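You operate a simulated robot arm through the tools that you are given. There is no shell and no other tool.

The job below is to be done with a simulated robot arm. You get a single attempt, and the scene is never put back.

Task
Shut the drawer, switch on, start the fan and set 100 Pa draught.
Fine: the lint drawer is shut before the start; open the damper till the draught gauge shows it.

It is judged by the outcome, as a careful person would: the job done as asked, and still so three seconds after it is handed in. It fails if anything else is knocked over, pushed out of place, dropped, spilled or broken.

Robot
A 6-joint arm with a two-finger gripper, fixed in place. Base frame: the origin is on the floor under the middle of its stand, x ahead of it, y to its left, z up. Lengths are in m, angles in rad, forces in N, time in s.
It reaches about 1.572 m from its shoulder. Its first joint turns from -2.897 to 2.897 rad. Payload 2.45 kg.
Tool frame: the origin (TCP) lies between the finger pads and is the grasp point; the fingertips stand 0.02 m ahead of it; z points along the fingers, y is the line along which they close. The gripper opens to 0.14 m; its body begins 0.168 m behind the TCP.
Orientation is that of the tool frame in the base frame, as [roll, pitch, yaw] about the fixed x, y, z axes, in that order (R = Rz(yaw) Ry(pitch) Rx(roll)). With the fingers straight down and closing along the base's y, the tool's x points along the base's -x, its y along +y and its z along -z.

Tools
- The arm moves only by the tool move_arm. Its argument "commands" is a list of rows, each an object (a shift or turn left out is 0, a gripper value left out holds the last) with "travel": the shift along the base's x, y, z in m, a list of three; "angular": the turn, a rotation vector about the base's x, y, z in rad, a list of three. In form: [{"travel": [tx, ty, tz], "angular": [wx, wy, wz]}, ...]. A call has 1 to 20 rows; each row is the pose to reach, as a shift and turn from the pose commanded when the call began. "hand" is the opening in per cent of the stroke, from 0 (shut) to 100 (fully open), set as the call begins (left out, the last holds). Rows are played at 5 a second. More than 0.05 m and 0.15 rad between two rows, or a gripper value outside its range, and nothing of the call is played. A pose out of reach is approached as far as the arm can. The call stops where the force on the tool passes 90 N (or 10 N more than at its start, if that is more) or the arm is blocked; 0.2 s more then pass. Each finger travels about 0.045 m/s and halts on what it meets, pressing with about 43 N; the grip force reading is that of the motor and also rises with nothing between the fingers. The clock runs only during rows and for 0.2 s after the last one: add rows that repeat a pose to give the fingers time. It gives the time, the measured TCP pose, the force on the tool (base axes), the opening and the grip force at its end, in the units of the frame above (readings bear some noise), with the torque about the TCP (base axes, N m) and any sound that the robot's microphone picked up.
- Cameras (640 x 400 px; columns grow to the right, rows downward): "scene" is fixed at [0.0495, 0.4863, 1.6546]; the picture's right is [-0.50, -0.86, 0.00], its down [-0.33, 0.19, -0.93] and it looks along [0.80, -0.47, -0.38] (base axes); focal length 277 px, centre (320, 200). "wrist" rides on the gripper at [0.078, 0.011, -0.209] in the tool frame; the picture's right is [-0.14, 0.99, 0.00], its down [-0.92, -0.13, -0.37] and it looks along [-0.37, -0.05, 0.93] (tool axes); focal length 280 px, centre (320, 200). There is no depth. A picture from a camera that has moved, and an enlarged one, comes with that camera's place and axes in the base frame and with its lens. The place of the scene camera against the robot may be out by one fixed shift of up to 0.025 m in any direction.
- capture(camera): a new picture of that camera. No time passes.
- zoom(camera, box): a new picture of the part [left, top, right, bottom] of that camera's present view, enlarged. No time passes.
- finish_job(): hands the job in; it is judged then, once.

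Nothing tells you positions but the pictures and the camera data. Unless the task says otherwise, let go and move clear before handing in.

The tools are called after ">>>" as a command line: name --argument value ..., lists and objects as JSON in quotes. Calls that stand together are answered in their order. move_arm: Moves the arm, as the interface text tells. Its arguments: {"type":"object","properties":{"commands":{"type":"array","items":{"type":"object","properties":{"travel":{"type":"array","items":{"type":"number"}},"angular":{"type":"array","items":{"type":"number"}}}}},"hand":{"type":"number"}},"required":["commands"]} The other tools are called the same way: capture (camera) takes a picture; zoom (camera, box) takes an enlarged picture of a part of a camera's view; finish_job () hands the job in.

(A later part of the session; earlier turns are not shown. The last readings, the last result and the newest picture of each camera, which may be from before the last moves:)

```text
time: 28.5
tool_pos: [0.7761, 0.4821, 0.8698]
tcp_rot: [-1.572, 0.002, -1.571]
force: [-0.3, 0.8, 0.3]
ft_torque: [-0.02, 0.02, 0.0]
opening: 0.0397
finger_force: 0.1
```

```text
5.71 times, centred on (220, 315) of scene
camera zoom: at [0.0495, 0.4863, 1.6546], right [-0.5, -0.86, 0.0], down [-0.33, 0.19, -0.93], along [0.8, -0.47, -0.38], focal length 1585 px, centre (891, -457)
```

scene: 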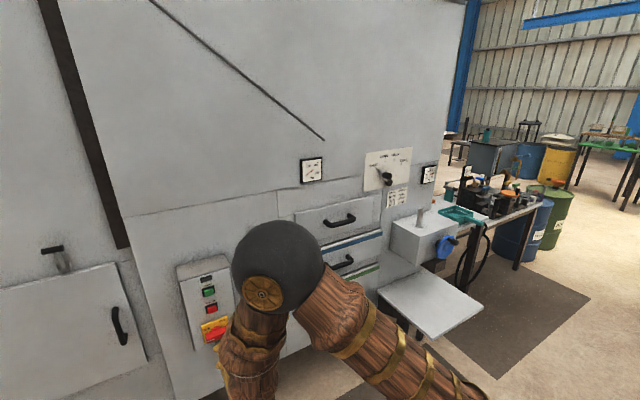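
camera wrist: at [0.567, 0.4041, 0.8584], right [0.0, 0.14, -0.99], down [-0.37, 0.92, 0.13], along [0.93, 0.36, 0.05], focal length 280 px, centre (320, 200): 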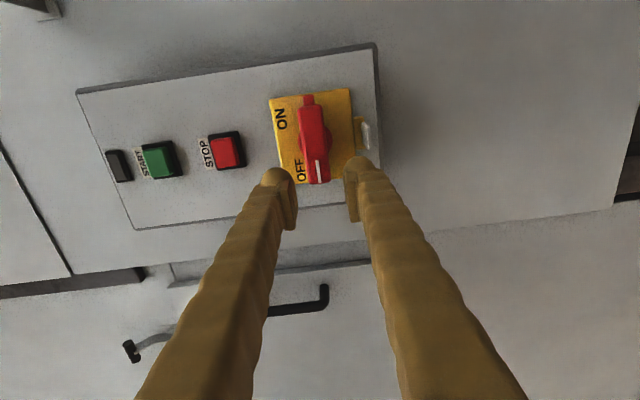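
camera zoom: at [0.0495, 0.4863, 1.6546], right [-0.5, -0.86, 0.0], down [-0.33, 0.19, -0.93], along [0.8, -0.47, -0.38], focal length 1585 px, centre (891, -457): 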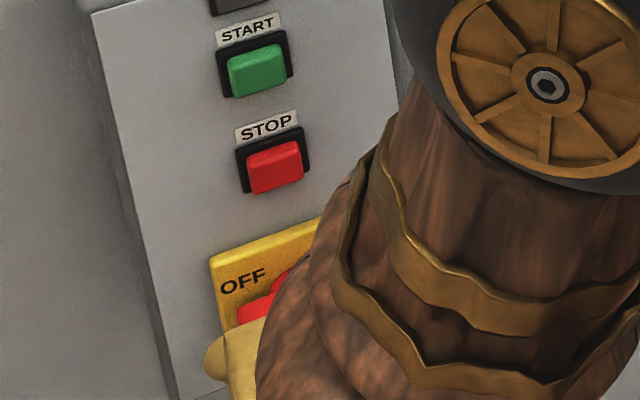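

The alignment is good: the handle end is midway between the fingers and the hasp loop is clear of the lower finger. I'll move forward about 5 cm to straddle the handle end.

>>> move_arm --commands '[{"travel": [0.01, 0.001, 0]}, {"travel": [0.02, 0.002, 0]}, {"travel": [0.03, 0.002, 0]}, {"travel": [0.04, 0.002, 0]}, {"travel": [0.049, 0.002, 0]}, {"travel": [0.049, 0.002, 0]}]'

>>> capture --camera "wrist"

>>> zoom --camera "wrist" --box '[250, 60, 410, 220]'

```text
time: 29.9
tool_pos: [0.8259, 0.484, 0.8699]
tcp_rot: [-1.572, 0.002, -1.571]
force: [-0.9, 0.4, 0.1]
ft_torque: [0.02, 0.0, 0.03]
opening: 0.0397
finger_force: 0.0
```

```text
taken
camera wrist: at [0.6169, 0.4063, 0.8589], right [0.0, 0.14, -0.99], down [-0.37, 0.92, 0.13], along [0.93, 0.36, 0.05], focal length 280 px, centre (320, 200)
```

wrist: 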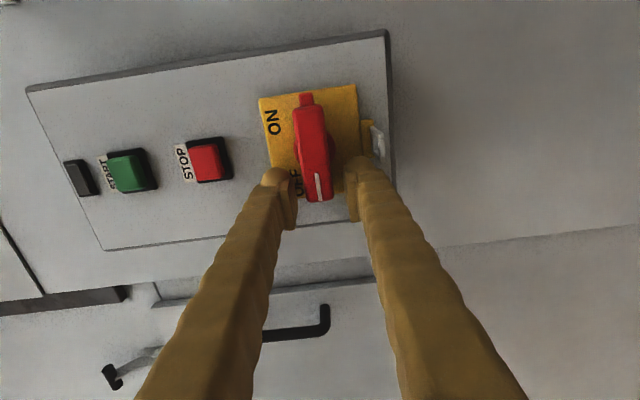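

```text
2.50 times, centred on (330, 140) of wrist
camera zoom: at [0.6169, 0.4063, 0.8589], right [0.0, 0.14, -0.99], down [-0.37, 0.92, 0.13], along [0.93, 0.36, 0.05], focal length 701 px, centre (295, 350)
```

zoom: 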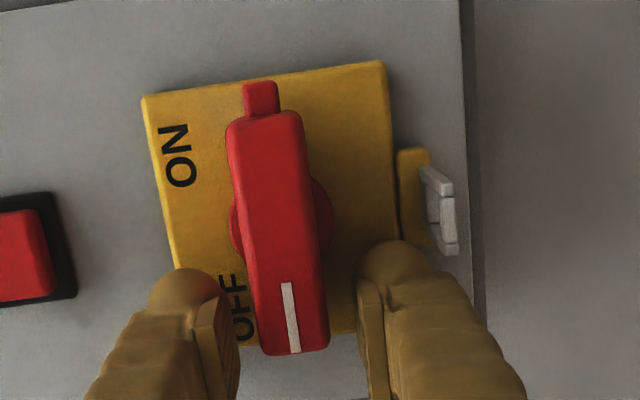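

The fingers straddle the handle's white-marked end without contact. I'll shift 3 mm toward the pivot and close on it.

>>> move_arm --commands '[{"travel": [0, -0.003, 0]}, {"travel": [0, -0.003, 0]}]'

>>> move_arm --commands '[{"travel": [0, 0, 0]}, {"travel": [0, 0, 0]}, {"travel": [0, 0, 0]}, {"travel": [0, 0, 0]}, {"travel": [0, 0, 0]}]' --hand 8

>>> zoom --camera "wrist" --box '[250, 60, 410, 220]'

```text
time: 30.5
tool_pos: [0.8252, 0.4806, 0.8714]
tcp_rot: [-1.571, 0.003, -1.573]
force: [0.4, 0.5, 0.5]
ft_torque: [-0.01, -0.02, -0.01]
opening: 0.04
finger_force: 0.1
```

```text
time: 31.7
tool_pos: [0.8257, 0.4804, 0.8703]
tcp_rot: [-1.573, 0.001, -1.569]
force: [3.2, 1.5, -5.0]
ft_torque: [0.19, 0.04, 0.01]
opening: 0.0209
finger_force: 44.9
```

```text
2.50 times, centred on (330, 140) of wrist
camera zoom: at [0.617, 0.4036, 0.859], right [0.0, 0.14, -0.99], down [-0.37, 0.92, 0.13], along [0.93, 0.36, 0.05], focal length 701 px, centre (295, 350)
```

zoom: 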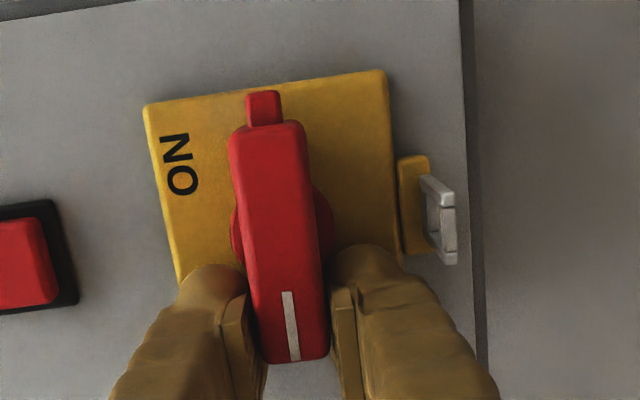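

The grip is solid (opening 0.021, 45 N). I'll turn the handle clockwise about its pivot, first 30° to check how it behaves.

>>> move_arm --commands '[{"travel": [0, -0.00025, 0.00386], "angular": [0.1309, 0, 0]}, {"travel": [0, -0.00101, 0.00766], "angular": [0.2618, 0, 0]}, {"travel": [0, -0.00225, 0.01133], "angular": [0.3927, 0, 0]}, {"travel": [0, -0.00397, 0.0148], "angular": [0.5236, 0, 0]}, {"travel": [0, -0.00397, 0.0148], "angular": [0.5236, 0, 0]}]'

>>> zoom --camera "wrist" --box '[250, 60, 410, 220]'

```text
time: 32.9
tool_pos: [0.8268, 0.4776, 0.8853]
tcp_rot: [-1.571, 0.528, -1.571]
force: [12.5, -6.9, 6.0]
ft_torque: [-0.25, -0.06, -0.1]
opening: 0.0213
finger_force: 45.4
```

```text
2.50 times, centred on (330, 140) of wrist
camera zoom: at [0.6168, 0.4155, 0.8366], right [0.0, 0.62, -0.79], down [-0.37, 0.73, 0.57], along [0.93, 0.29, 0.23], focal length 701 px, centre (295, 350)
```

zoom: 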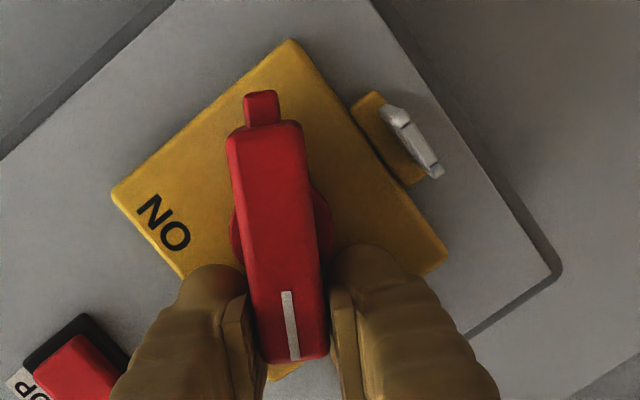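

The handle follows the gripper. I'll continue the turn to 90° (mark pointing up).

>>> move_arm --commands '[{"travel": [0, -0.00215, 0.00322], "angular": [0.1309, 0, 0]}, {"travel": [0, -0.0047, 0.00613], "angular": [0.2618, 0, 0]}, {"travel": [0, -0.00761, 0.00868], "angular": [0.3927, 0, 0]}, {"travel": [0, -0.01083, 0.01083], "angular": [0.5236, 0, 0]}, {"travel": [0, -0.0143, 0.01255], "angular": [0.6545, 0, 0]}, {"travel": [0, -0.01797, 0.01379], "angular": [0.7854, 0, 0]}, {"travel": [0, -0.02177, 0.01455], "angular": [0.9163, 0, 0]}, {"travel": [0, -0.02563, 0.0148], "angular": [1.0472, 0, 0]}, {"travel": [0, -0.02563, 0.0148], "angular": [1.0472, 0, 0]}]'

>>> capture --camera "wrist"

>>> zoom --camera "wrist" --box '[250, 60, 410, 220]'

>>> zoom --camera "scene" --box '[180, 260, 260, 350]'

```text
time: 34.9
tool_pos: [0.8243, 0.451, 0.9014]
tcp_rot: [1.385, 1.568, 1.384]
force: [20.8, -30.2, 31.9]
ft_torque: [-0.88, -0.53, -0.2]
opening: 0.0213
finger_force: 45.0
```

```text
taken
camera wrist: at [0.6161, 0.4627, 0.8219], right [0.0, 0.99, 0.14], down [-0.37, -0.13, 0.92], along [0.93, -0.05, 0.37], focal length 280 px, centre (320, 200)
```

wrist: 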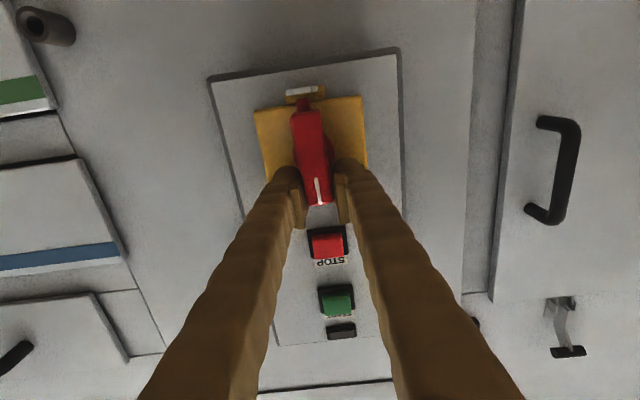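

```text
2.50 times, centred on (330, 140) of wrist
camera zoom: at [0.6161, 0.4627, 0.8219], right [0.0, 0.99, 0.14], down [-0.37, -0.13, 0.92], along [0.93, -0.05, 0.37], focal length 701 px, centre (295, 350)
```

zoom: 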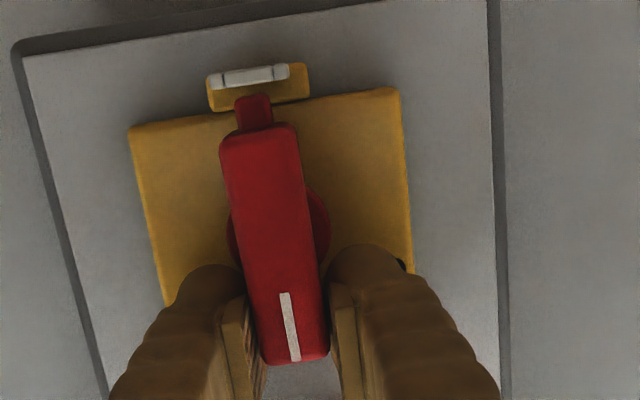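

```text
4.44 times, centred on (220, 305) of scene
camera zoom: at [0.0495, 0.4863, 1.6546], right [-0.5, -0.86, 0.0], down [-0.33, 0.19, -0.93], along [0.8, -0.47, -0.38], focal length 1232 px, centre (764, -267)
```

zoom: 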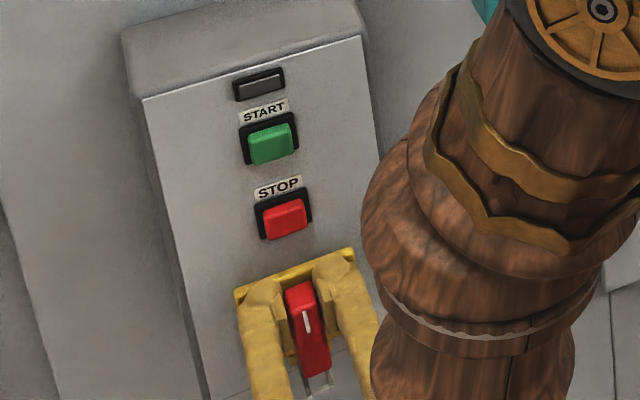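

The handle is now vertical and reacting like it met its end stop. I'll release it and check where it rests.

>>> move_arm --commands '[{"travel": [0, 0, 0]}, {"travel": [0, 0, 0]}, {"travel": [0, 0, 0]}]' --hand 28.5

>>> zoom --camera "wrist" --box '[220, 60, 440, 260]'

>>> zoom --camera "scene" --box '[180, 260, 260, 350]'

```text
time: 35.7
tool_pos: [0.8252, 0.4518, 0.8996]
tcp_rot: [1.838, 1.569, 1.838]
force: [-0.6, 0.3, 0.2]
ft_torque: [0.0, -0.03, 0.02]
opening: 0.0398
finger_force: 0.1
```

```text
2.00 times, centred on (330, 160) of wrist
camera zoom: at [0.6157, 0.4635, 0.8213], right [0.0, 0.99, 0.14], down [-0.37, -0.13, 0.92], along [0.93, -0.05, 0.36], focal length 561 px, centre (300, 280)
```

zoom: 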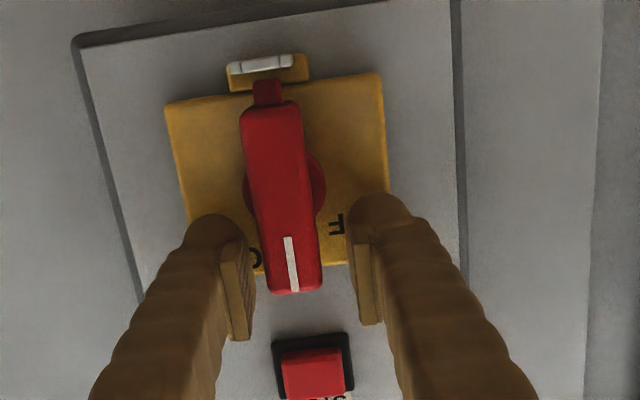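

```text
4.44 times, centred on (220, 305) of scene
camera zoom: at [0.0495, 0.4863, 1.6546], right [-0.5, -0.86, 0.0], down [-0.33, 0.19, -0.93], along [0.8, -0.47, -0.38], focal length 1232 px, centre (764, -267)
```

zoom: 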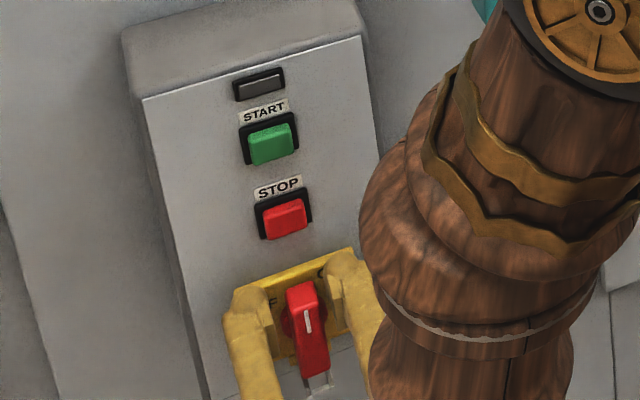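

The handle rests upright at ON (measured about 90° from OFF). I'll back straight out, close the fingers, and rise to the START button for a look.

>>> move_arm --commands '[{"travel": [-0.02, 0, 0]}, {"travel": [-0.04, 0, 0]}, {"travel": [-0.06, 0, 0]}, {"travel": [-0.075, 0, 0.02]}, {"travel": [-0.075, 0, 0.05]}, {"travel": [-0.075, 0, 0.08]}, {"travel": [-0.075, 0, 0.1]}, {"travel": [-0.075, 0, 0.1]}]'

>>> capture --camera "wrist"

>>> zoom --camera "scene" --box '[180, 260, 260, 350]'

```text
time: 37.5
tool_pos: [0.7513, 0.4531, 0.9998]
tcp_rot: [1.599, 1.569, 1.6]
force: [0.1, 0.5, 1.0]
ft_torque: [0.01, 0.01, -0.03]
opening: 0.0399
finger_force: 0.1
out of reach, approached as far as the arm can: row 3
```

```text
taken
camera wrist: at [0.5417, 0.4643, 0.9214], right [0.0, 0.99, 0.14], down [-0.37, -0.13, 0.92], along [0.93, -0.05, 0.36], focal length 280 px, centre (320, 200)
```

wrist: 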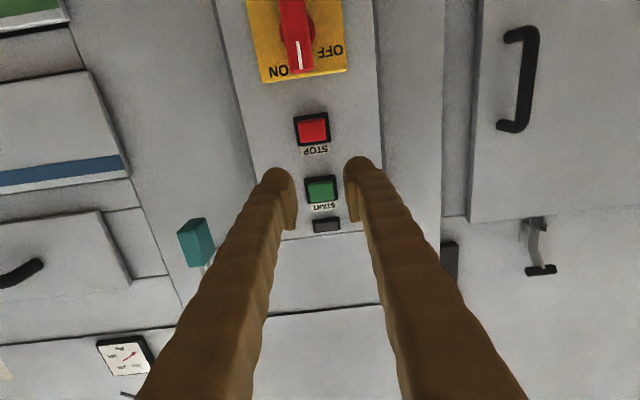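

```text
4.44 times, centred on (220, 305) of scene
camera zoom: at [0.0495, 0.4863, 1.6546], right [-0.5, -0.86, 0.0], down [-0.33, 0.19, -0.93], along [0.8, -0.47, -0.38], focal length 1232 px, centre (764, -267)
```

zoom: 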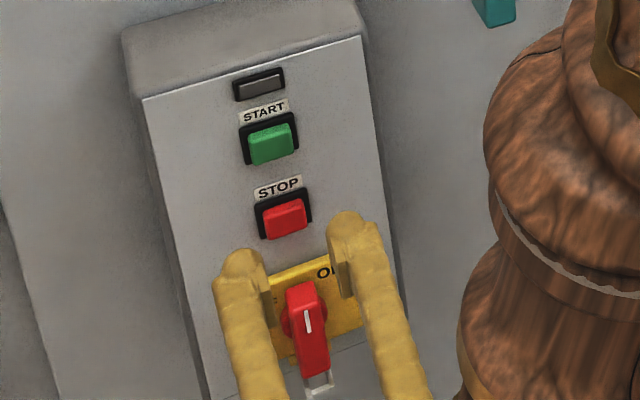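

START is centred near (0.851, 0.450, 1.031). I'll close the fingers and come up to it just short of contact.

>>> move_arm --commands '[{"travel": [0, -0.003, 0.015]}, {"travel": [0, -0.003, 0.0317]}, {"travel": [0.02, -0.003, 0.0317]}, {"travel": [0.04, -0.003, 0.0317]}, {"travel": [0.06, -0.003, 0.0317]}, {"travel": [0.06, -0.003, 0.0317]}]' --hand 0

>>> capture --camera "wrist"

>>> zoom --camera "scene" --box '[180, 260, 260, 350]'

```text
time: 38.9
tool_pos: [0.8108, 0.4475, 1.032]
tcp_rot: [1.723, 1.569, 1.725]
force: [0.0, 0.1, 0.5]
ft_torque: [0.0, -0.02, -0.03]
opening: 0.0
finger_force: 29.4
```

```text
taken
camera wrist: at [0.6013, 0.4596, 0.9526], right [0.0, 0.99, 0.14], down [-0.37, -0.13, 0.92], along [0.93, -0.05, 0.36], focal length 280 px, centre (320, 200)
```

wrist: 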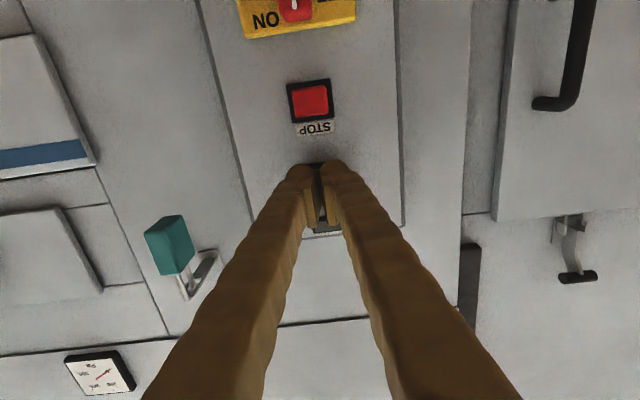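

```text
4.44 times, centred on (220, 305) of scene
camera zoom: at [0.0495, 0.4863, 1.6546], right [-0.5, -0.86, 0.0], down [-0.33, 0.19, -0.93], along [0.8, -0.47, -0.38], focal length 1232 px, centre (764, -267)
```

zoom: 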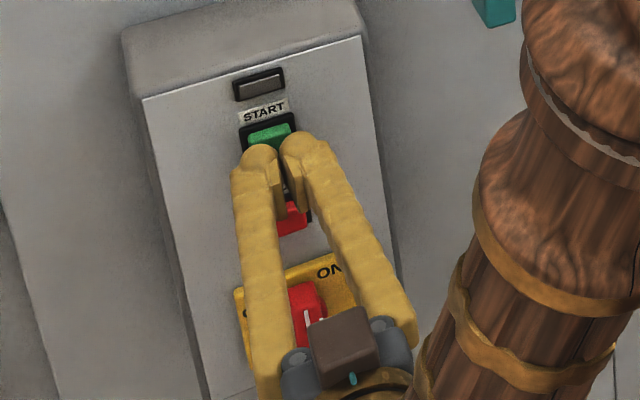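

>>> move_arm --commands '[{"travel": [0.008, 0.002, 0]}, {"travel": [0.014, 0.002, 0]}, {"travel": [0.018, 0.002, 0]}, {"travel": [0.021, 0.002, 0]}, {"travel": [0.024, 0.002, 0]}]'

>>> zoom --camera "scene" --box '[180, 260, 260, 350]'

>>> zoom --camera "scene" --box '[296, 152, 328, 186]'

```text
time: 40.1
tool_pos: [0.834, 0.4505, 1.0314]
tcp_rot: [2.031, 1.568, 2.027]
force: [-74.6, -15.6, 5.8]
ft_torque: [-0.13, -0.16, -0.34]
opening: 0.006
finger_force: 29.4
heard: click
```

```text
4.44 times, centred on (220, 305) of scene
camera zoom: at [0.0495, 0.4863, 1.6546], right [-0.5, -0.86, 0.0], down [-0.33, 0.19, -0.93], along [0.8, -0.47, -0.38], focal length 1232 px, centre (764, -267)
```

zoom: 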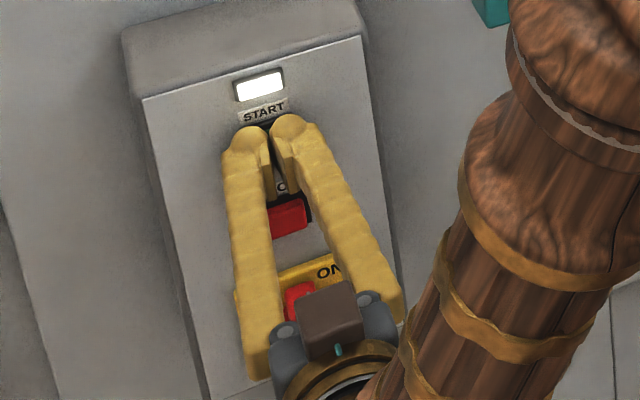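

```text
11.76 times, centred on (312, 169) of scene
camera zoom: at [0.0495, 0.4863, 1.6546], right [-0.5, -0.86, 0.0], down [-0.33, 0.19, -0.93], along [0.8, -0.47, -0.38], focal length 3262 px, centre (414, 565)
```

zoom: 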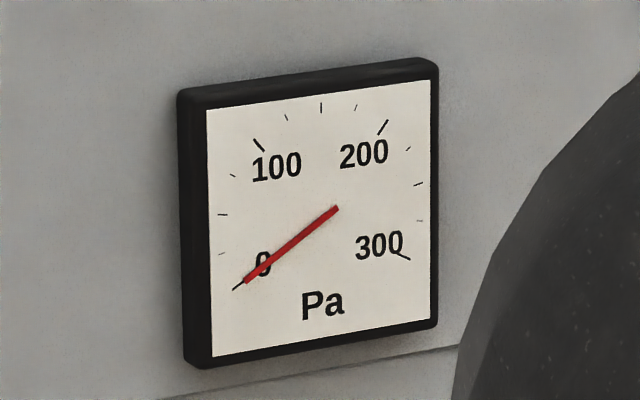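

A click was heard and the run lamp lit. I'll back straight off the button and check that the lamp stays on.

>>> move_arm --commands '[{"travel": [-0.02, 0, 0]}, {"travel": [-0.05, 0, 0]}, {"travel": [-0.075, 0, 0]}, {"travel": [-0.075, 0, 0]}]'

>>> zoom --camera "scene" --box '[180, 250, 260, 350]'

>>> zoom --camera "scene" --box '[296, 152, 328, 186]'

>>> capture --camera "wrist"

```text
time: 41.1
tool_pos: [0.759, 0.45, 1.0309]
tcp_rot: [-1.65, 1.571, -1.65]
force: [0.3, -0.4, -0.8]
ft_torque: [0.01, -0.02, 0.02]
opening: 0.0
finger_force: 29.3
```

```text
4.00 times, centred on (220, 300) of scene
camera zoom: at [0.0495, 0.4863, 1.6546], right [-0.5, -0.86, 0.0], down [-0.33, 0.19, -0.93], along [0.8, -0.47, -0.38], focal length 1109 px, centre (720, -200)
```

zoom: 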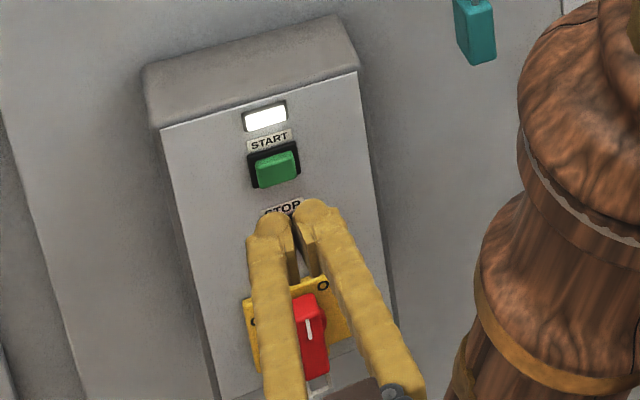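

```text
11.76 times, centred on (312, 169) of scene
camera zoom: at [0.0495, 0.4863, 1.6546], right [-0.5, -0.86, 0.0], down [-0.33, 0.19, -0.93], along [0.8, -0.47, -0.38], focal length 3262 px, centre (414, 565)
```

zoom: 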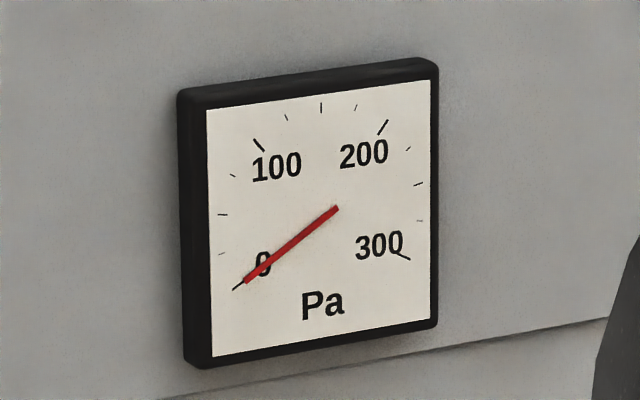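

```text
taken
camera wrist: at [0.5499, 0.4622, 0.9529], right [0.0, 0.99, 0.14], down [-0.37, -0.13, 0.92], along [0.93, -0.05, 0.37], focal length 280 px, centre (320, 200)
```

wrist: 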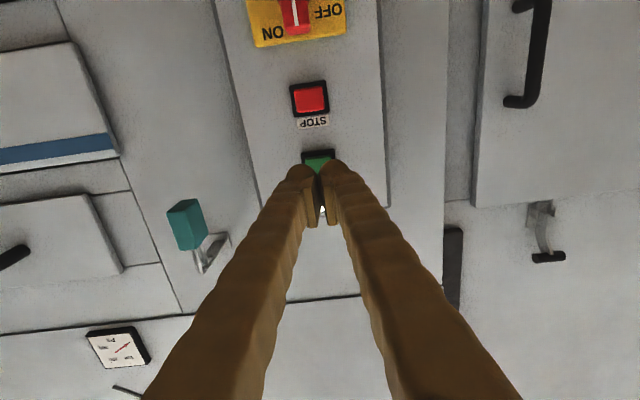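

The fan is running: the lamp stays lit and the gauge reads 0 with the damper shut. To cross to the damper without winding up the wrist, I'll first swing the tool back to point mostly down and lift.

>>> move_arm --commands '[{"travel": [0, 0, 0.027], "angular": [0, 0.14, 0]}, {"travel": [-0.005, 0, 0.054], "angular": [0, 0.28, 0]}, {"travel": [-0.015, 0, 0.081], "angular": [0, 0.42, 0]}, {"travel": [-0.035, 0, 0.108], "angular": [0, 0.56, 0]}, {"travel": [-0.06, 0, 0.135], "angular": [0, 0.7, 0]}, {"travel": [-0.09, 0, 0.162], "angular": [0, 0.84, 0]}, {"travel": [-0.12, 0, 0.189], "angular": [0, 0.98, 0]}, {"travel": [-0.15, -0.01, 0.216], "angular": [0, 1.12, 0]}, {"travel": [-0.175, -0.02, 0.243], "angular": [0, 1.26, 0]}, {"travel": [-0.175, -0.02, 0.243], "angular": [0, 1.26, 0]}]'

>>> capture --camera "scene"

```text
time: 43.3
tool_pos: [0.5838, 0.4312, 1.2764]
tcp_rot: [3.14, 0.309, -3.142]
force: [0.5, 0.3, -0.2]
ft_torque: [0.01, 0.02, -0.02]
opening: 0.0
finger_force: 29.5
```

```text
taken
```

scene: 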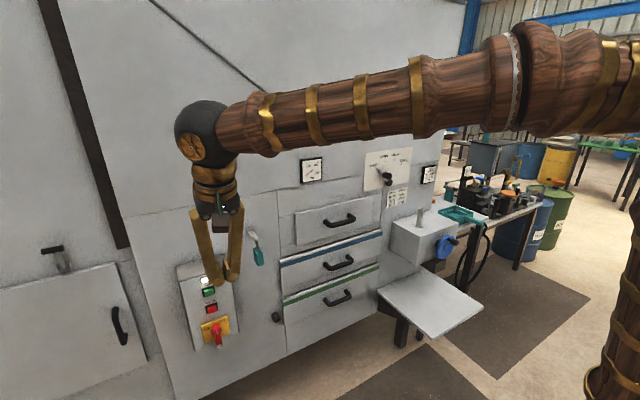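

Now I'll cross to the right at this height, keeping well off the panel.

>>> move_arm --commands '[{"travel": [0.002, -0.045, 0.002]}, {"travel": [0.004, -0.09, 0.004]}, {"travel": [0.006, -0.135, 0.006]}, {"travel": [0.008, -0.18, 0.008]}, {"travel": [0.01, -0.225, 0.01]}, {"travel": [0.012, -0.27, 0.012]}, {"travel": [0.014, -0.315, 0.014]}, {"travel": [0.016, -0.36, 0.016]}, {"travel": [0.018, -0.405, 0.018]}, {"travel": [0.02, -0.45, 0.02]}, {"travel": [0.022, -0.495, 0.022]}, {"travel": [0.024, -0.54, 0.024]}, {"travel": [0.024, -0.585, 0.024]}, {"travel": [0.024, -0.63, 0.024]}, {"travel": [0.024, -0.675, 0.024]}, {"travel": [0.024, -0.72, 0.024]}, {"travel": [0.024, -0.745, 0.024]}, {"travel": [0.024, -0.745, 0.024]}]'

>>> capture --camera "scene"

>>> capture --camera "wrist"

```text
time: 47.1
tool_pos: [0.6081, -0.3158, 1.2984]
tcp_rot: [3.14, 0.31, 3.14]
force: [-0.1, -0.2, 0.0]
ft_torque: [-0.03, -0.01, -0.01]
opening: 0.0
finger_force: 29.9
```

```text
taken
```

scene: 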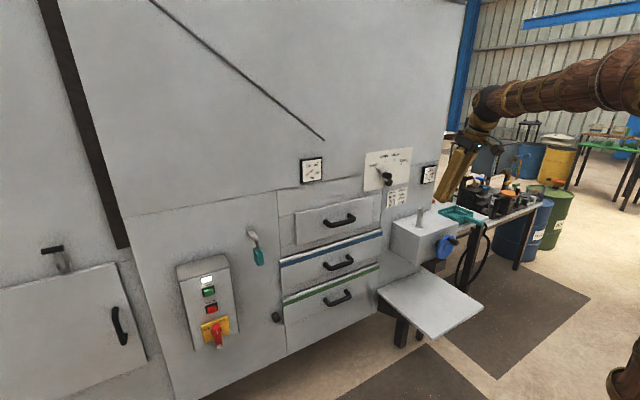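

```text
taken
camera wrist: at [0.4704, -0.3052, 1.4733], right [0.13, 0.99, 0.04], down [0.76, -0.13, 0.63], along [0.63, -0.05, -0.77], focal length 280 px, centre (320, 200)
```

wrist: 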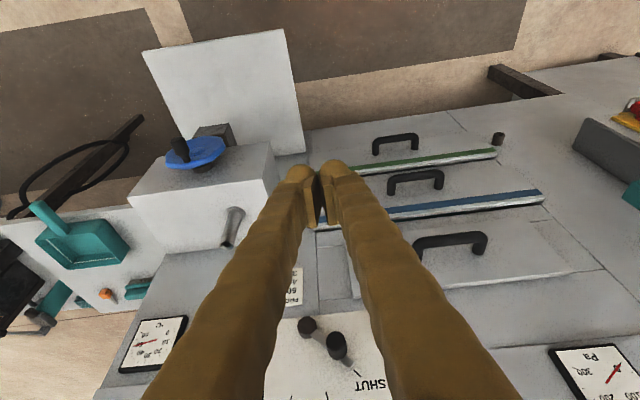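

The gripper is clear and the scene camera sees both the gauge and the damper. I'll pitch the tool level in front of the damper, well short of the knob.

>>> move_arm --commands '[{"travel": [0.012, -0.002, 0], "angular": [0, -0.14, 0]}, {"travel": [0.024, -0.004, 0], "angular": [0, -0.28, 0]}, {"travel": [0.036, -0.006, 0], "angular": [0, -0.42, 0]}, {"travel": [0.048, -0.008, 0], "angular": [0, -0.56, 0]}, {"travel": [0.06, -0.01, 0], "angular": [0, -0.7, 0]}, {"travel": [0.072, -0.012, 0], "angular": [0, -0.84, 0]}, {"travel": [0.084, -0.014, 0], "angular": [0, -0.98, 0]}, {"travel": [0.096, -0.016, -0.005], "angular": [0, -1.12, 0]}, {"travel": [0.112, -0.018, -0.01], "angular": [0, -1.26, 0]}, {"travel": [0.112, -0.018, -0.01], "angular": [0, -1.26, 0]}]' --hand 40

>>> capture --camera "wrist"

>>> capture --camera "scene"

```text
time: 49.3
tool_pos: [0.7209, -0.3312, 1.2885]
tcp_rot: [0.962, 1.57, 0.962]
force: [-0.5, -0.5, -0.6]
ft_torque: [0.01, -0.01, -0.01]
opening: 0.056
finger_force: 0.0
```

```text
taken
camera wrist: at [0.512, -0.3194, 1.2093], right [0.0, 0.99, 0.14], down [-0.37, -0.13, 0.92], along [0.93, -0.05, 0.37], focal length 280 px, centre (320, 200)
```

wrist: 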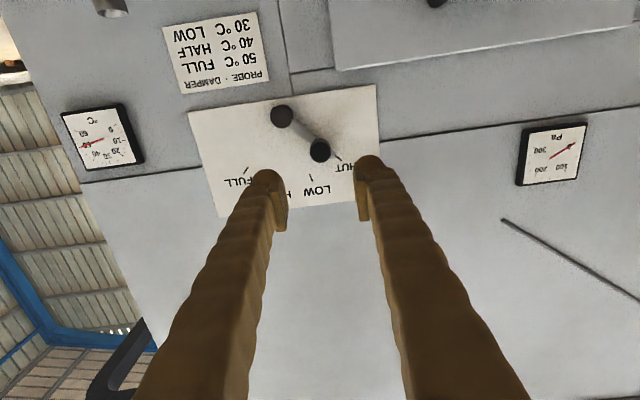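

```text
taken
```

scene: 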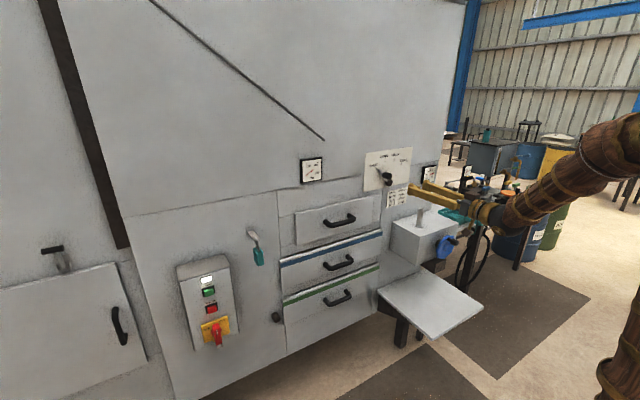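

Level and aligned in front of the damper. I'll zoom in on the lever, knob and boss to fix their positions.

>>> zoom --camera "wrist" --box '[180, 80, 390, 220]'

>>> zoom --camera "scene" --box '[360, 145, 415, 195]'

```text
2.86 times, centred on (285, 150) of wrist
camera zoom: at [0.512, -0.3194, 1.2093], right [0.0, 0.99, 0.14], down [-0.37, -0.13, 0.92], along [0.93, -0.05, 0.37], focal length 801 px, centre (420, 343)
```

zoom: 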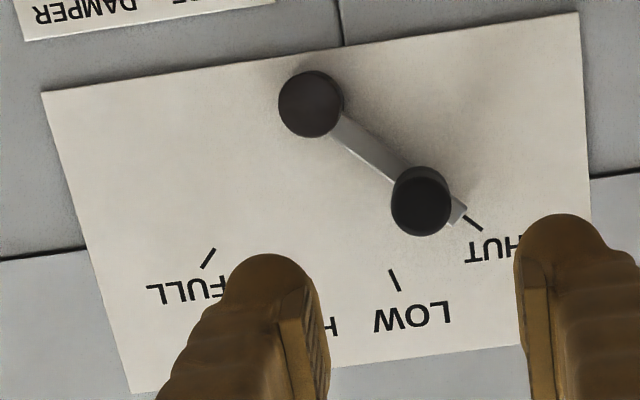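

```text
8.00 times, centred on (388, 170) of scene
camera zoom: at [0.0495, 0.4863, 1.6546], right [-0.5, -0.86, 0.0], down [-0.33, 0.19, -0.93], along [0.8, -0.47, -0.38], focal length 2218 px, centre (-220, 440)
```

zoom: 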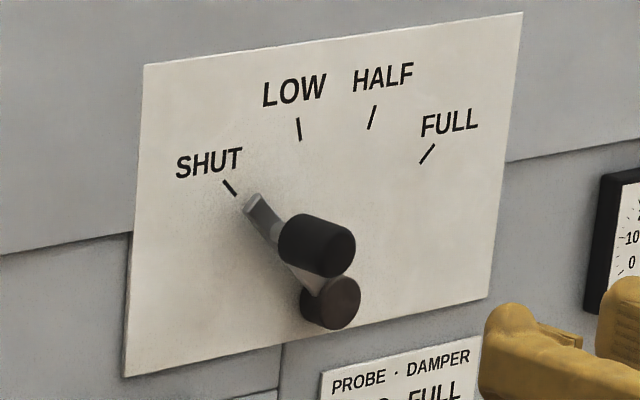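

The damper pivot is at about (y −0.380, z 1.239). The knob is centred at (y −0.330, z 1.288), front at x≈0.888, so its radius is 0.070 at 45° left (SHUT). I'll advance with the fingers on either side of the knob.

>>> move_arm --commands '[{"travel": [0.03, 0.001, 0]}, {"travel": [0.06, 0.001, 0]}, {"travel": [0.09, 0.001, 0]}, {"travel": [0.12, 0.001, 0]}, {"travel": [0.135, 0.001, 0]}, {"travel": [0.135, 0.001, 0]}]'

>>> zoom --camera "wrist" --box '[180, 60, 440, 240]'

```text
time: 50.7
tool_pos: [0.8544, -0.3315, 1.2902]
tcp_rot: [1.427, 1.569, 1.425]
force: [0.2, 0.4, 1.0]
ft_torque: [-0.02, -0.02, -0.03]
opening: 0.0559
finger_force: 0.0
```

```text
2.22 times, centred on (310, 150) of wrist
camera zoom: at [0.6452, -0.3196, 1.2104], right [0.0, 0.99, 0.14], down [-0.37, -0.13, 0.92], along [0.93, -0.05, 0.37], focal length 623 px, centre (342, 311)
```

zoom: 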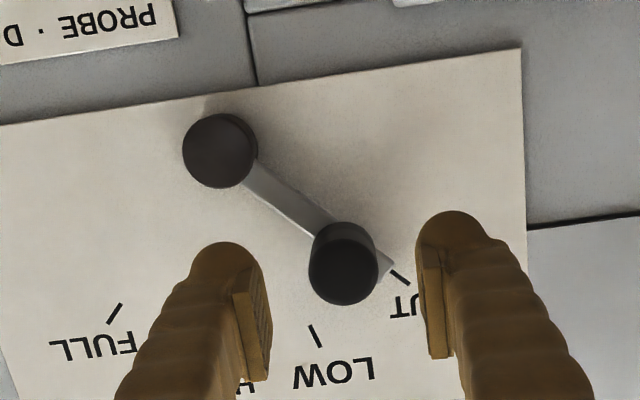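

The knob is centred between the fingers. Advance the last 4 cm, then close on it.

>>> move_arm --commands '[{"travel": [0.01, 0.0005, -0.001]}, {"travel": [0.02, 0.0005, -0.001]}, {"travel": [0.03, 0.0005, -0.001]}, {"travel": [0.039, 0.0005, -0.001]}, {"travel": [0.039, 0.0005, -0.001]}]'

>>> move_arm --commands '[{"travel": [0, 0, 0]}, {"travel": [0, 0, 0]}, {"travel": [0, 0, 0]}, {"travel": [0, 0, 0]}, {"travel": [0, 0, 0]}]' --hand 14

>>> zoom --camera "wrist" --box '[180, 60, 440, 240]'

>>> zoom --camera "scene" --box '[296, 152, 328, 186]'

```text
time: 51.9
tool_pos: [0.8947, -0.3311, 1.2895]
tcp_rot: [1.578, 1.57, 1.575]
force: [0.4, -0.2, 0.3]
ft_torque: [-0.01, 0.01, -0.01]
opening: 0.0561
finger_force: 0.0
```

```text
time: 53.1
tool_pos: [0.8927, -0.3308, 1.2872]
tcp_rot: [1.56, 1.569, 1.562]
force: [4.5, -8.1, -0.2]
ft_torque: [-0.16, 0.04, -0.05]
opening: 0.0274
finger_force: 45.0
```

```text
2.22 times, centred on (310, 150) of wrist
camera zoom: at [0.6855, -0.3191, 1.2097], right [0.0, 0.99, 0.14], down [-0.37, -0.13, 0.92], along [0.93, -0.05, 0.36], focal length 623 px, centre (342, 311)
```

zoom: 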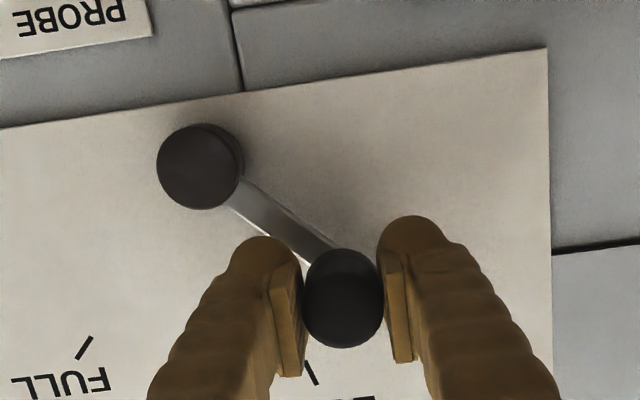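

```text
11.76 times, centred on (312, 169) of scene
camera zoom: at [0.0495, 0.4863, 1.6546], right [-0.5, -0.86, 0.0], down [-0.33, 0.19, -0.93], along [0.8, -0.47, -0.38], focal length 3262 px, centre (414, 565)
```

zoom: 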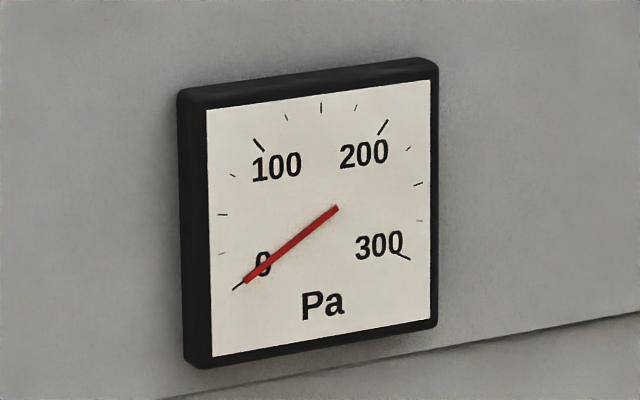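

The knob is gripped. I'll start opening the damper: first 0.3 rad along the arc, turning the tool with the lever, then read the gauge.

>>> move_arm --commands '[{"travel": [0, -0.00519, 0.00467], "angular": [0.1, 0, 0]}, {"travel": [0, -0.01081, 0.0088], "angular": [0.2, 0, 0]}, {"travel": [0, -0.01682, 0.01234], "angular": [0.3, 0, 0]}, {"travel": [0, -0.01682, 0.01234], "angular": [0.3, 0, 0]}, {"travel": [0, -0.01682, 0.01234], "angular": [0.3, 0, 0]}]'

>>> zoom --camera "scene" --box '[296, 152, 328, 186]'

>>> zoom --camera "wrist" --box '[180, 60, 440, 240]'

```text
time: 54.3
tool_pos: [0.8941, -0.3473, 1.301]
tcp_rot: [1.567, 1.268, 1.566]
force: [-25.9, 8.8, 6.4]
ft_torque: [0.19, 0.0, 0.12]
opening: 0.0273
finger_force: 45.4
```

```text
11.76 times, centred on (312, 169) of scene
camera zoom: at [0.0495, 0.4863, 1.6546], right [-0.5, -0.86, 0.0], down [-0.33, 0.19, -0.93], along [0.8, -0.47, -0.38], focal length 3262 px, centre (414, 565)
```

zoom: 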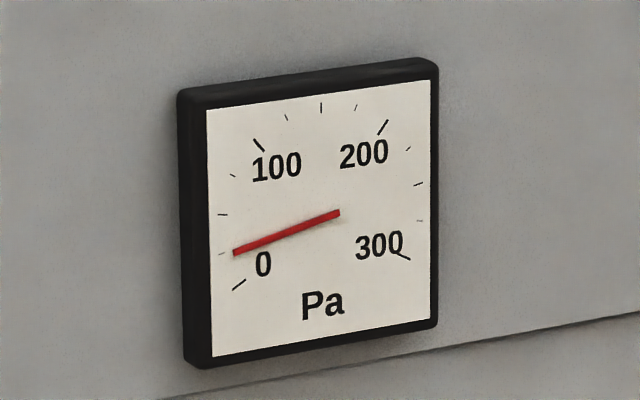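

```text
2.22 times, centred on (310, 150) of wrist
camera zoom: at [0.6857, -0.3134, 1.2288], right [0.0, 0.9, 0.43], down [-0.37, -0.4, 0.84], along [0.93, -0.16, 0.33], focal length 623 px, centre (342, 311)
```

zoom: 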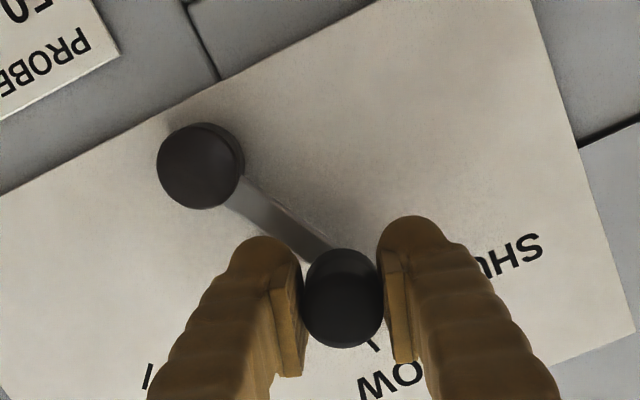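

The gauge has risen to roughly 20–25 Pa. I'll wait a second to see whether the needle lags.

>>> move_arm --commands '[{"travel": [0, 0, 0]}, {"travel": [0, 0, 0]}, {"travel": [0, 0, 0]}, {"travel": [0, 0, 0]}, {"travel": [0, 0, 0]}, {"travel": [0, 0, 0]}, {"travel": [0, 0, 0]}, {"travel": [0, 0, 0]}]'

>>> zoom --camera "scene" --box '[296, 152, 328, 186]'

```text
time: 56.1
tool_pos: [0.895, -0.3478, 1.3012]
tcp_rot: [1.566, 1.268, 1.567]
force: [-12.0, 4.2, 17.7]
ft_torque: [-0.22, -0.25, 0.04]
opening: 0.0273
finger_force: 45.3
```

```text
11.76 times, centred on (312, 169) of scene
camera zoom: at [0.0495, 0.4863, 1.6546], right [-0.5, -0.86, 0.0], down [-0.33, 0.19, -0.93], along [0.8, -0.47, -0.38], focal length 3262 px, centre (414, 565)
```

zoom: 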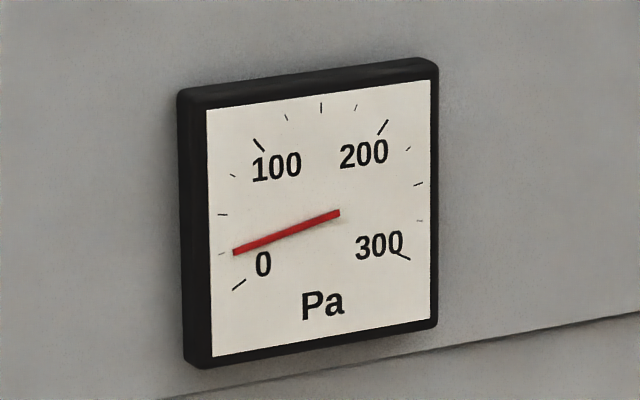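

No lag; it's steady near 23 Pa. I'll turn another 0.3 rad.

>>> move_arm --commands '[{"travel": [0, -0.00633, 0.00293], "angular": [0.1, 0, 0]}, {"travel": [0, -0.01293, 0.00521], "angular": [0.2, 0, 0]}, {"travel": [0, -0.01971, 0.00682], "angular": [0.3, 0, 0]}, {"travel": [0, -0.01971, 0.00682], "angular": [0.3, 0, 0]}, {"travel": [0, -0.01971, 0.00682], "angular": [0.3, 0, 0]}]'

>>> zoom --camera "scene" --box '[296, 152, 328, 186]'

>>> zoom --camera "wrist" --box '[180, 60, 440, 240]'

```text
time: 57.3
tool_pos: [0.8945, -0.3659, 1.3088]
tcp_rot: [1.566, 0.97, 1.568]
force: [29.0, 7.6, 29.6]
ft_torque: [-0.02, -0.21, 0.06]
opening: 0.0276
finger_force: 45.1
```

```text
11.76 times, centred on (312, 169) of scene
camera zoom: at [0.0495, 0.4863, 1.6546], right [-0.5, -0.86, 0.0], down [-0.33, 0.19, -0.93], along [0.8, -0.47, -0.38], focal length 3262 px, centre (414, 565)
```

zoom: 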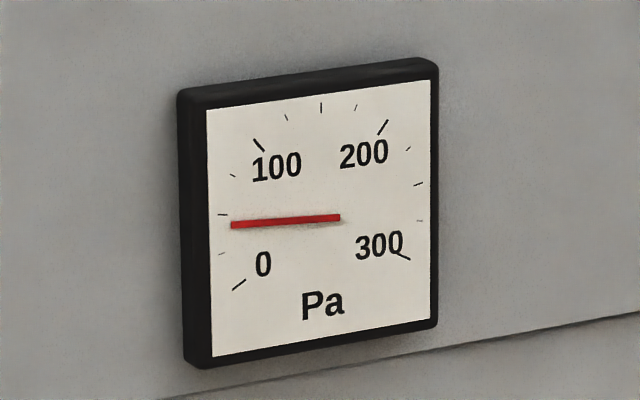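

```text
2.22 times, centred on (310, 150) of wrist
camera zoom: at [0.6853, -0.3127, 1.2482], right [0.0, 0.74, 0.67], down [-0.37, -0.63, 0.69], along [0.93, -0.25, 0.27], focal length 623 px, centre (342, 311)
```

zoom: 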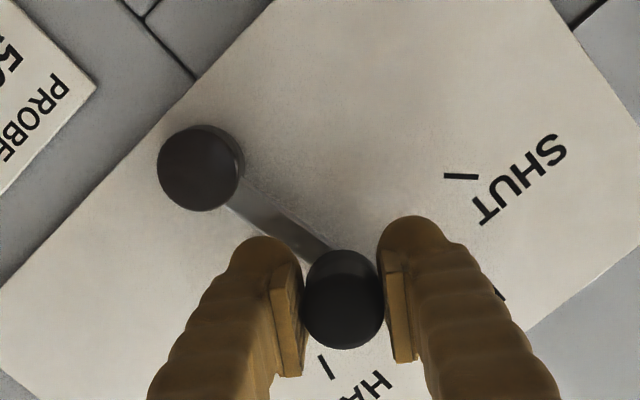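

The gauge reads about 42 Pa at 0.6 rad. I'll continue another 0.3 rad, adding 2 mm of radius to relieve the upward force.

>>> move_arm --commands '[{"travel": [0, -0.00692, 0.00193], "angular": [0.1, 0, 0]}, {"travel": [0, -0.01389, 0.00316], "angular": [0.2, 0, 0]}, {"travel": [0, -0.02085, 0.00269], "angular": [0.3, 0, 0]}, {"travel": [0, -0.02085, 0.00269], "angular": [0.3, 0, 0]}, {"travel": [0, -0.02085, 0.00269], "angular": [0.3, 0, 0]}]'

>>> zoom --camera "scene" --box '[296, 152, 328, 186]'

>>> zoom --camera "wrist" --box '[180, 60, 440, 240]'

```text
time: 58.5
tool_pos: [0.8932, -0.3883, 1.3072]
tcp_rot: [1.572, 0.669, 1.571]
force: [-15.4, -7.5, 6.3]
ft_torque: [-0.33, -0.15, -0.21]
opening: 0.0275
finger_force: 44.4
```

```text
11.76 times, centred on (312, 169) of scene
camera zoom: at [0.0495, 0.4863, 1.6546], right [-0.5, -0.86, 0.0], down [-0.33, 0.19, -0.93], along [0.8, -0.47, -0.38], focal length 3262 px, centre (414, 565)
```

zoom: 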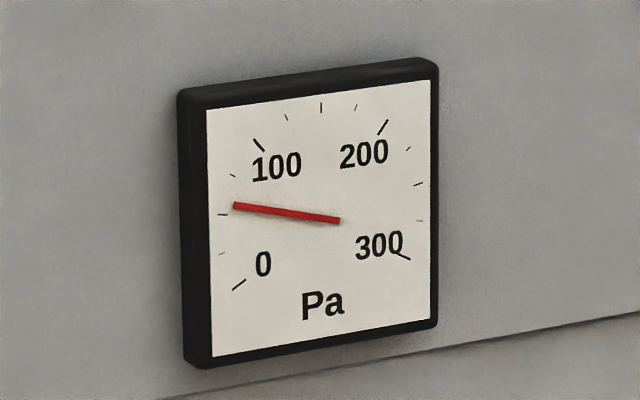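

```text
2.22 times, centred on (310, 150) of wrist
camera zoom: at [0.6846, -0.3199, 1.2676], right [0.0, 0.51, 0.86], down [-0.37, -0.8, 0.47], along [0.93, -0.32, 0.19], focal length 623 px, centre (342, 311)
```

zoom: 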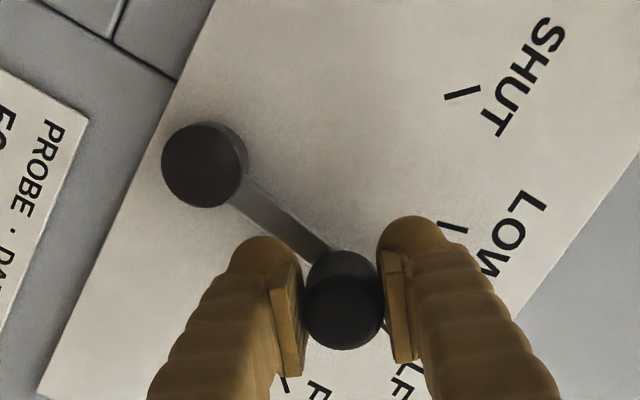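

About 56 Pa at 0.9 rad. I'll hold a moment to see if it is still climbing.

>>> move_arm --commands '[{"travel": [0, 0, 0]}, {"travel": [0, 0, 0]}, {"travel": [0, 0, 0]}, {"travel": [0, 0, 0]}, {"travel": [0, 0, 0]}, {"travel": [0, 0, 0]}, {"travel": [0, 0, 0]}, {"travel": [0, 0, 0]}, {"travel": [0, 0, 0]}, {"travel": [0, 0, 0]}]'

>>> zoom --camera "scene" --box '[296, 152, 328, 186]'

>>> zoom --camera "scene" --box '[360, 145, 415, 195]'

```text
time: 60.7
tool_pos: [0.8941, -0.3878, 1.3082]
tcp_rot: [1.569, 0.669, 1.571]
force: [-34.2, 1.1, -22.2]
ft_torque: [-0.07, 0.25, -0.08]
opening: 0.0274
finger_force: 45.0
```

```text
11.76 times, centred on (312, 169) of scene
camera zoom: at [0.0495, 0.4863, 1.6546], right [-0.5, -0.86, 0.0], down [-0.33, 0.19, -0.93], along [0.8, -0.47, -0.38], focal length 3262 px, centre (414, 565)
```

zoom: 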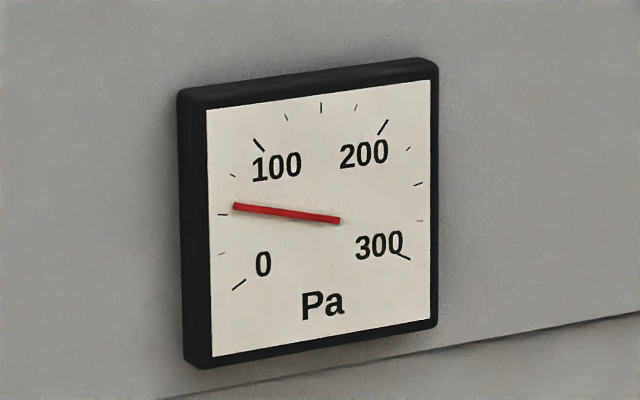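

```text
8.00 times, centred on (388, 170) of scene
camera zoom: at [0.0495, 0.4863, 1.6546], right [-0.5, -0.86, 0.0], down [-0.33, 0.19, -0.93], along [0.8, -0.47, -0.38], focal length 2218 px, centre (-220, 440)
```

zoom: 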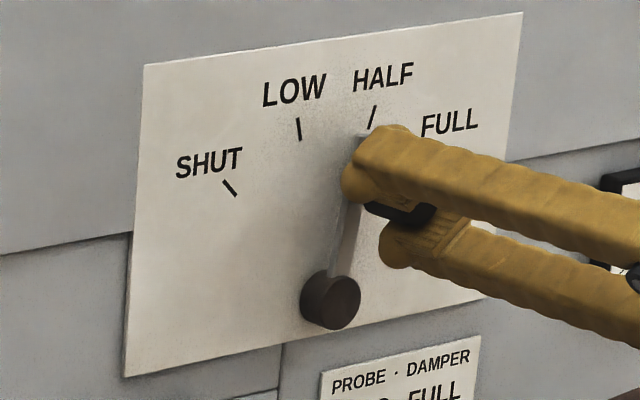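

The needle holds at about 54 Pa (240° dial) and the lever is nearly at HALF; the rise per angle is slowing. Before going further I'll check whether any drawer is still ajar and leaking.

>>> zoom --camera "scene" --box '[270, 190, 400, 280]'

>>> zoom --camera "scene" --box '[270, 260, 400, 350]'

>>> capture --camera "scene"

```text
4.44 times, centred on (335, 235) of scene
camera zoom: at [0.0495, 0.4863, 1.6546], right [-0.5, -0.86, 0.0], down [-0.33, 0.19, -0.93], along [0.8, -0.47, -0.38], focal length 1232 px, centre (253, 44)
```

zoom: 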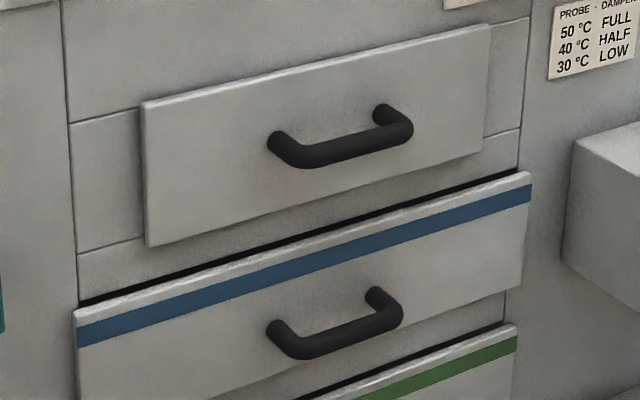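

```text
4.44 times, centred on (335, 305) of scene
camera zoom: at [0.0495, 0.4863, 1.6546], right [-0.5, -0.86, 0.0], down [-0.33, 0.19, -0.93], along [0.8, -0.47, -0.38], focal length 1232 px, centre (253, -267)
```

zoom: 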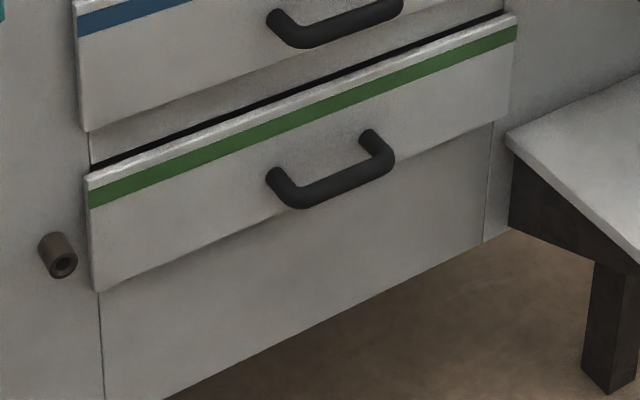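

```text
taken
```

scene: 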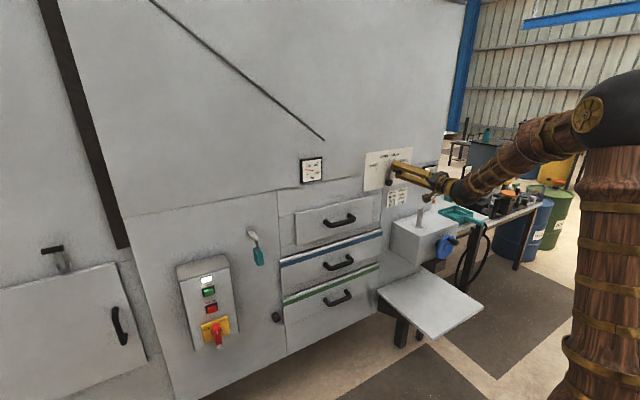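

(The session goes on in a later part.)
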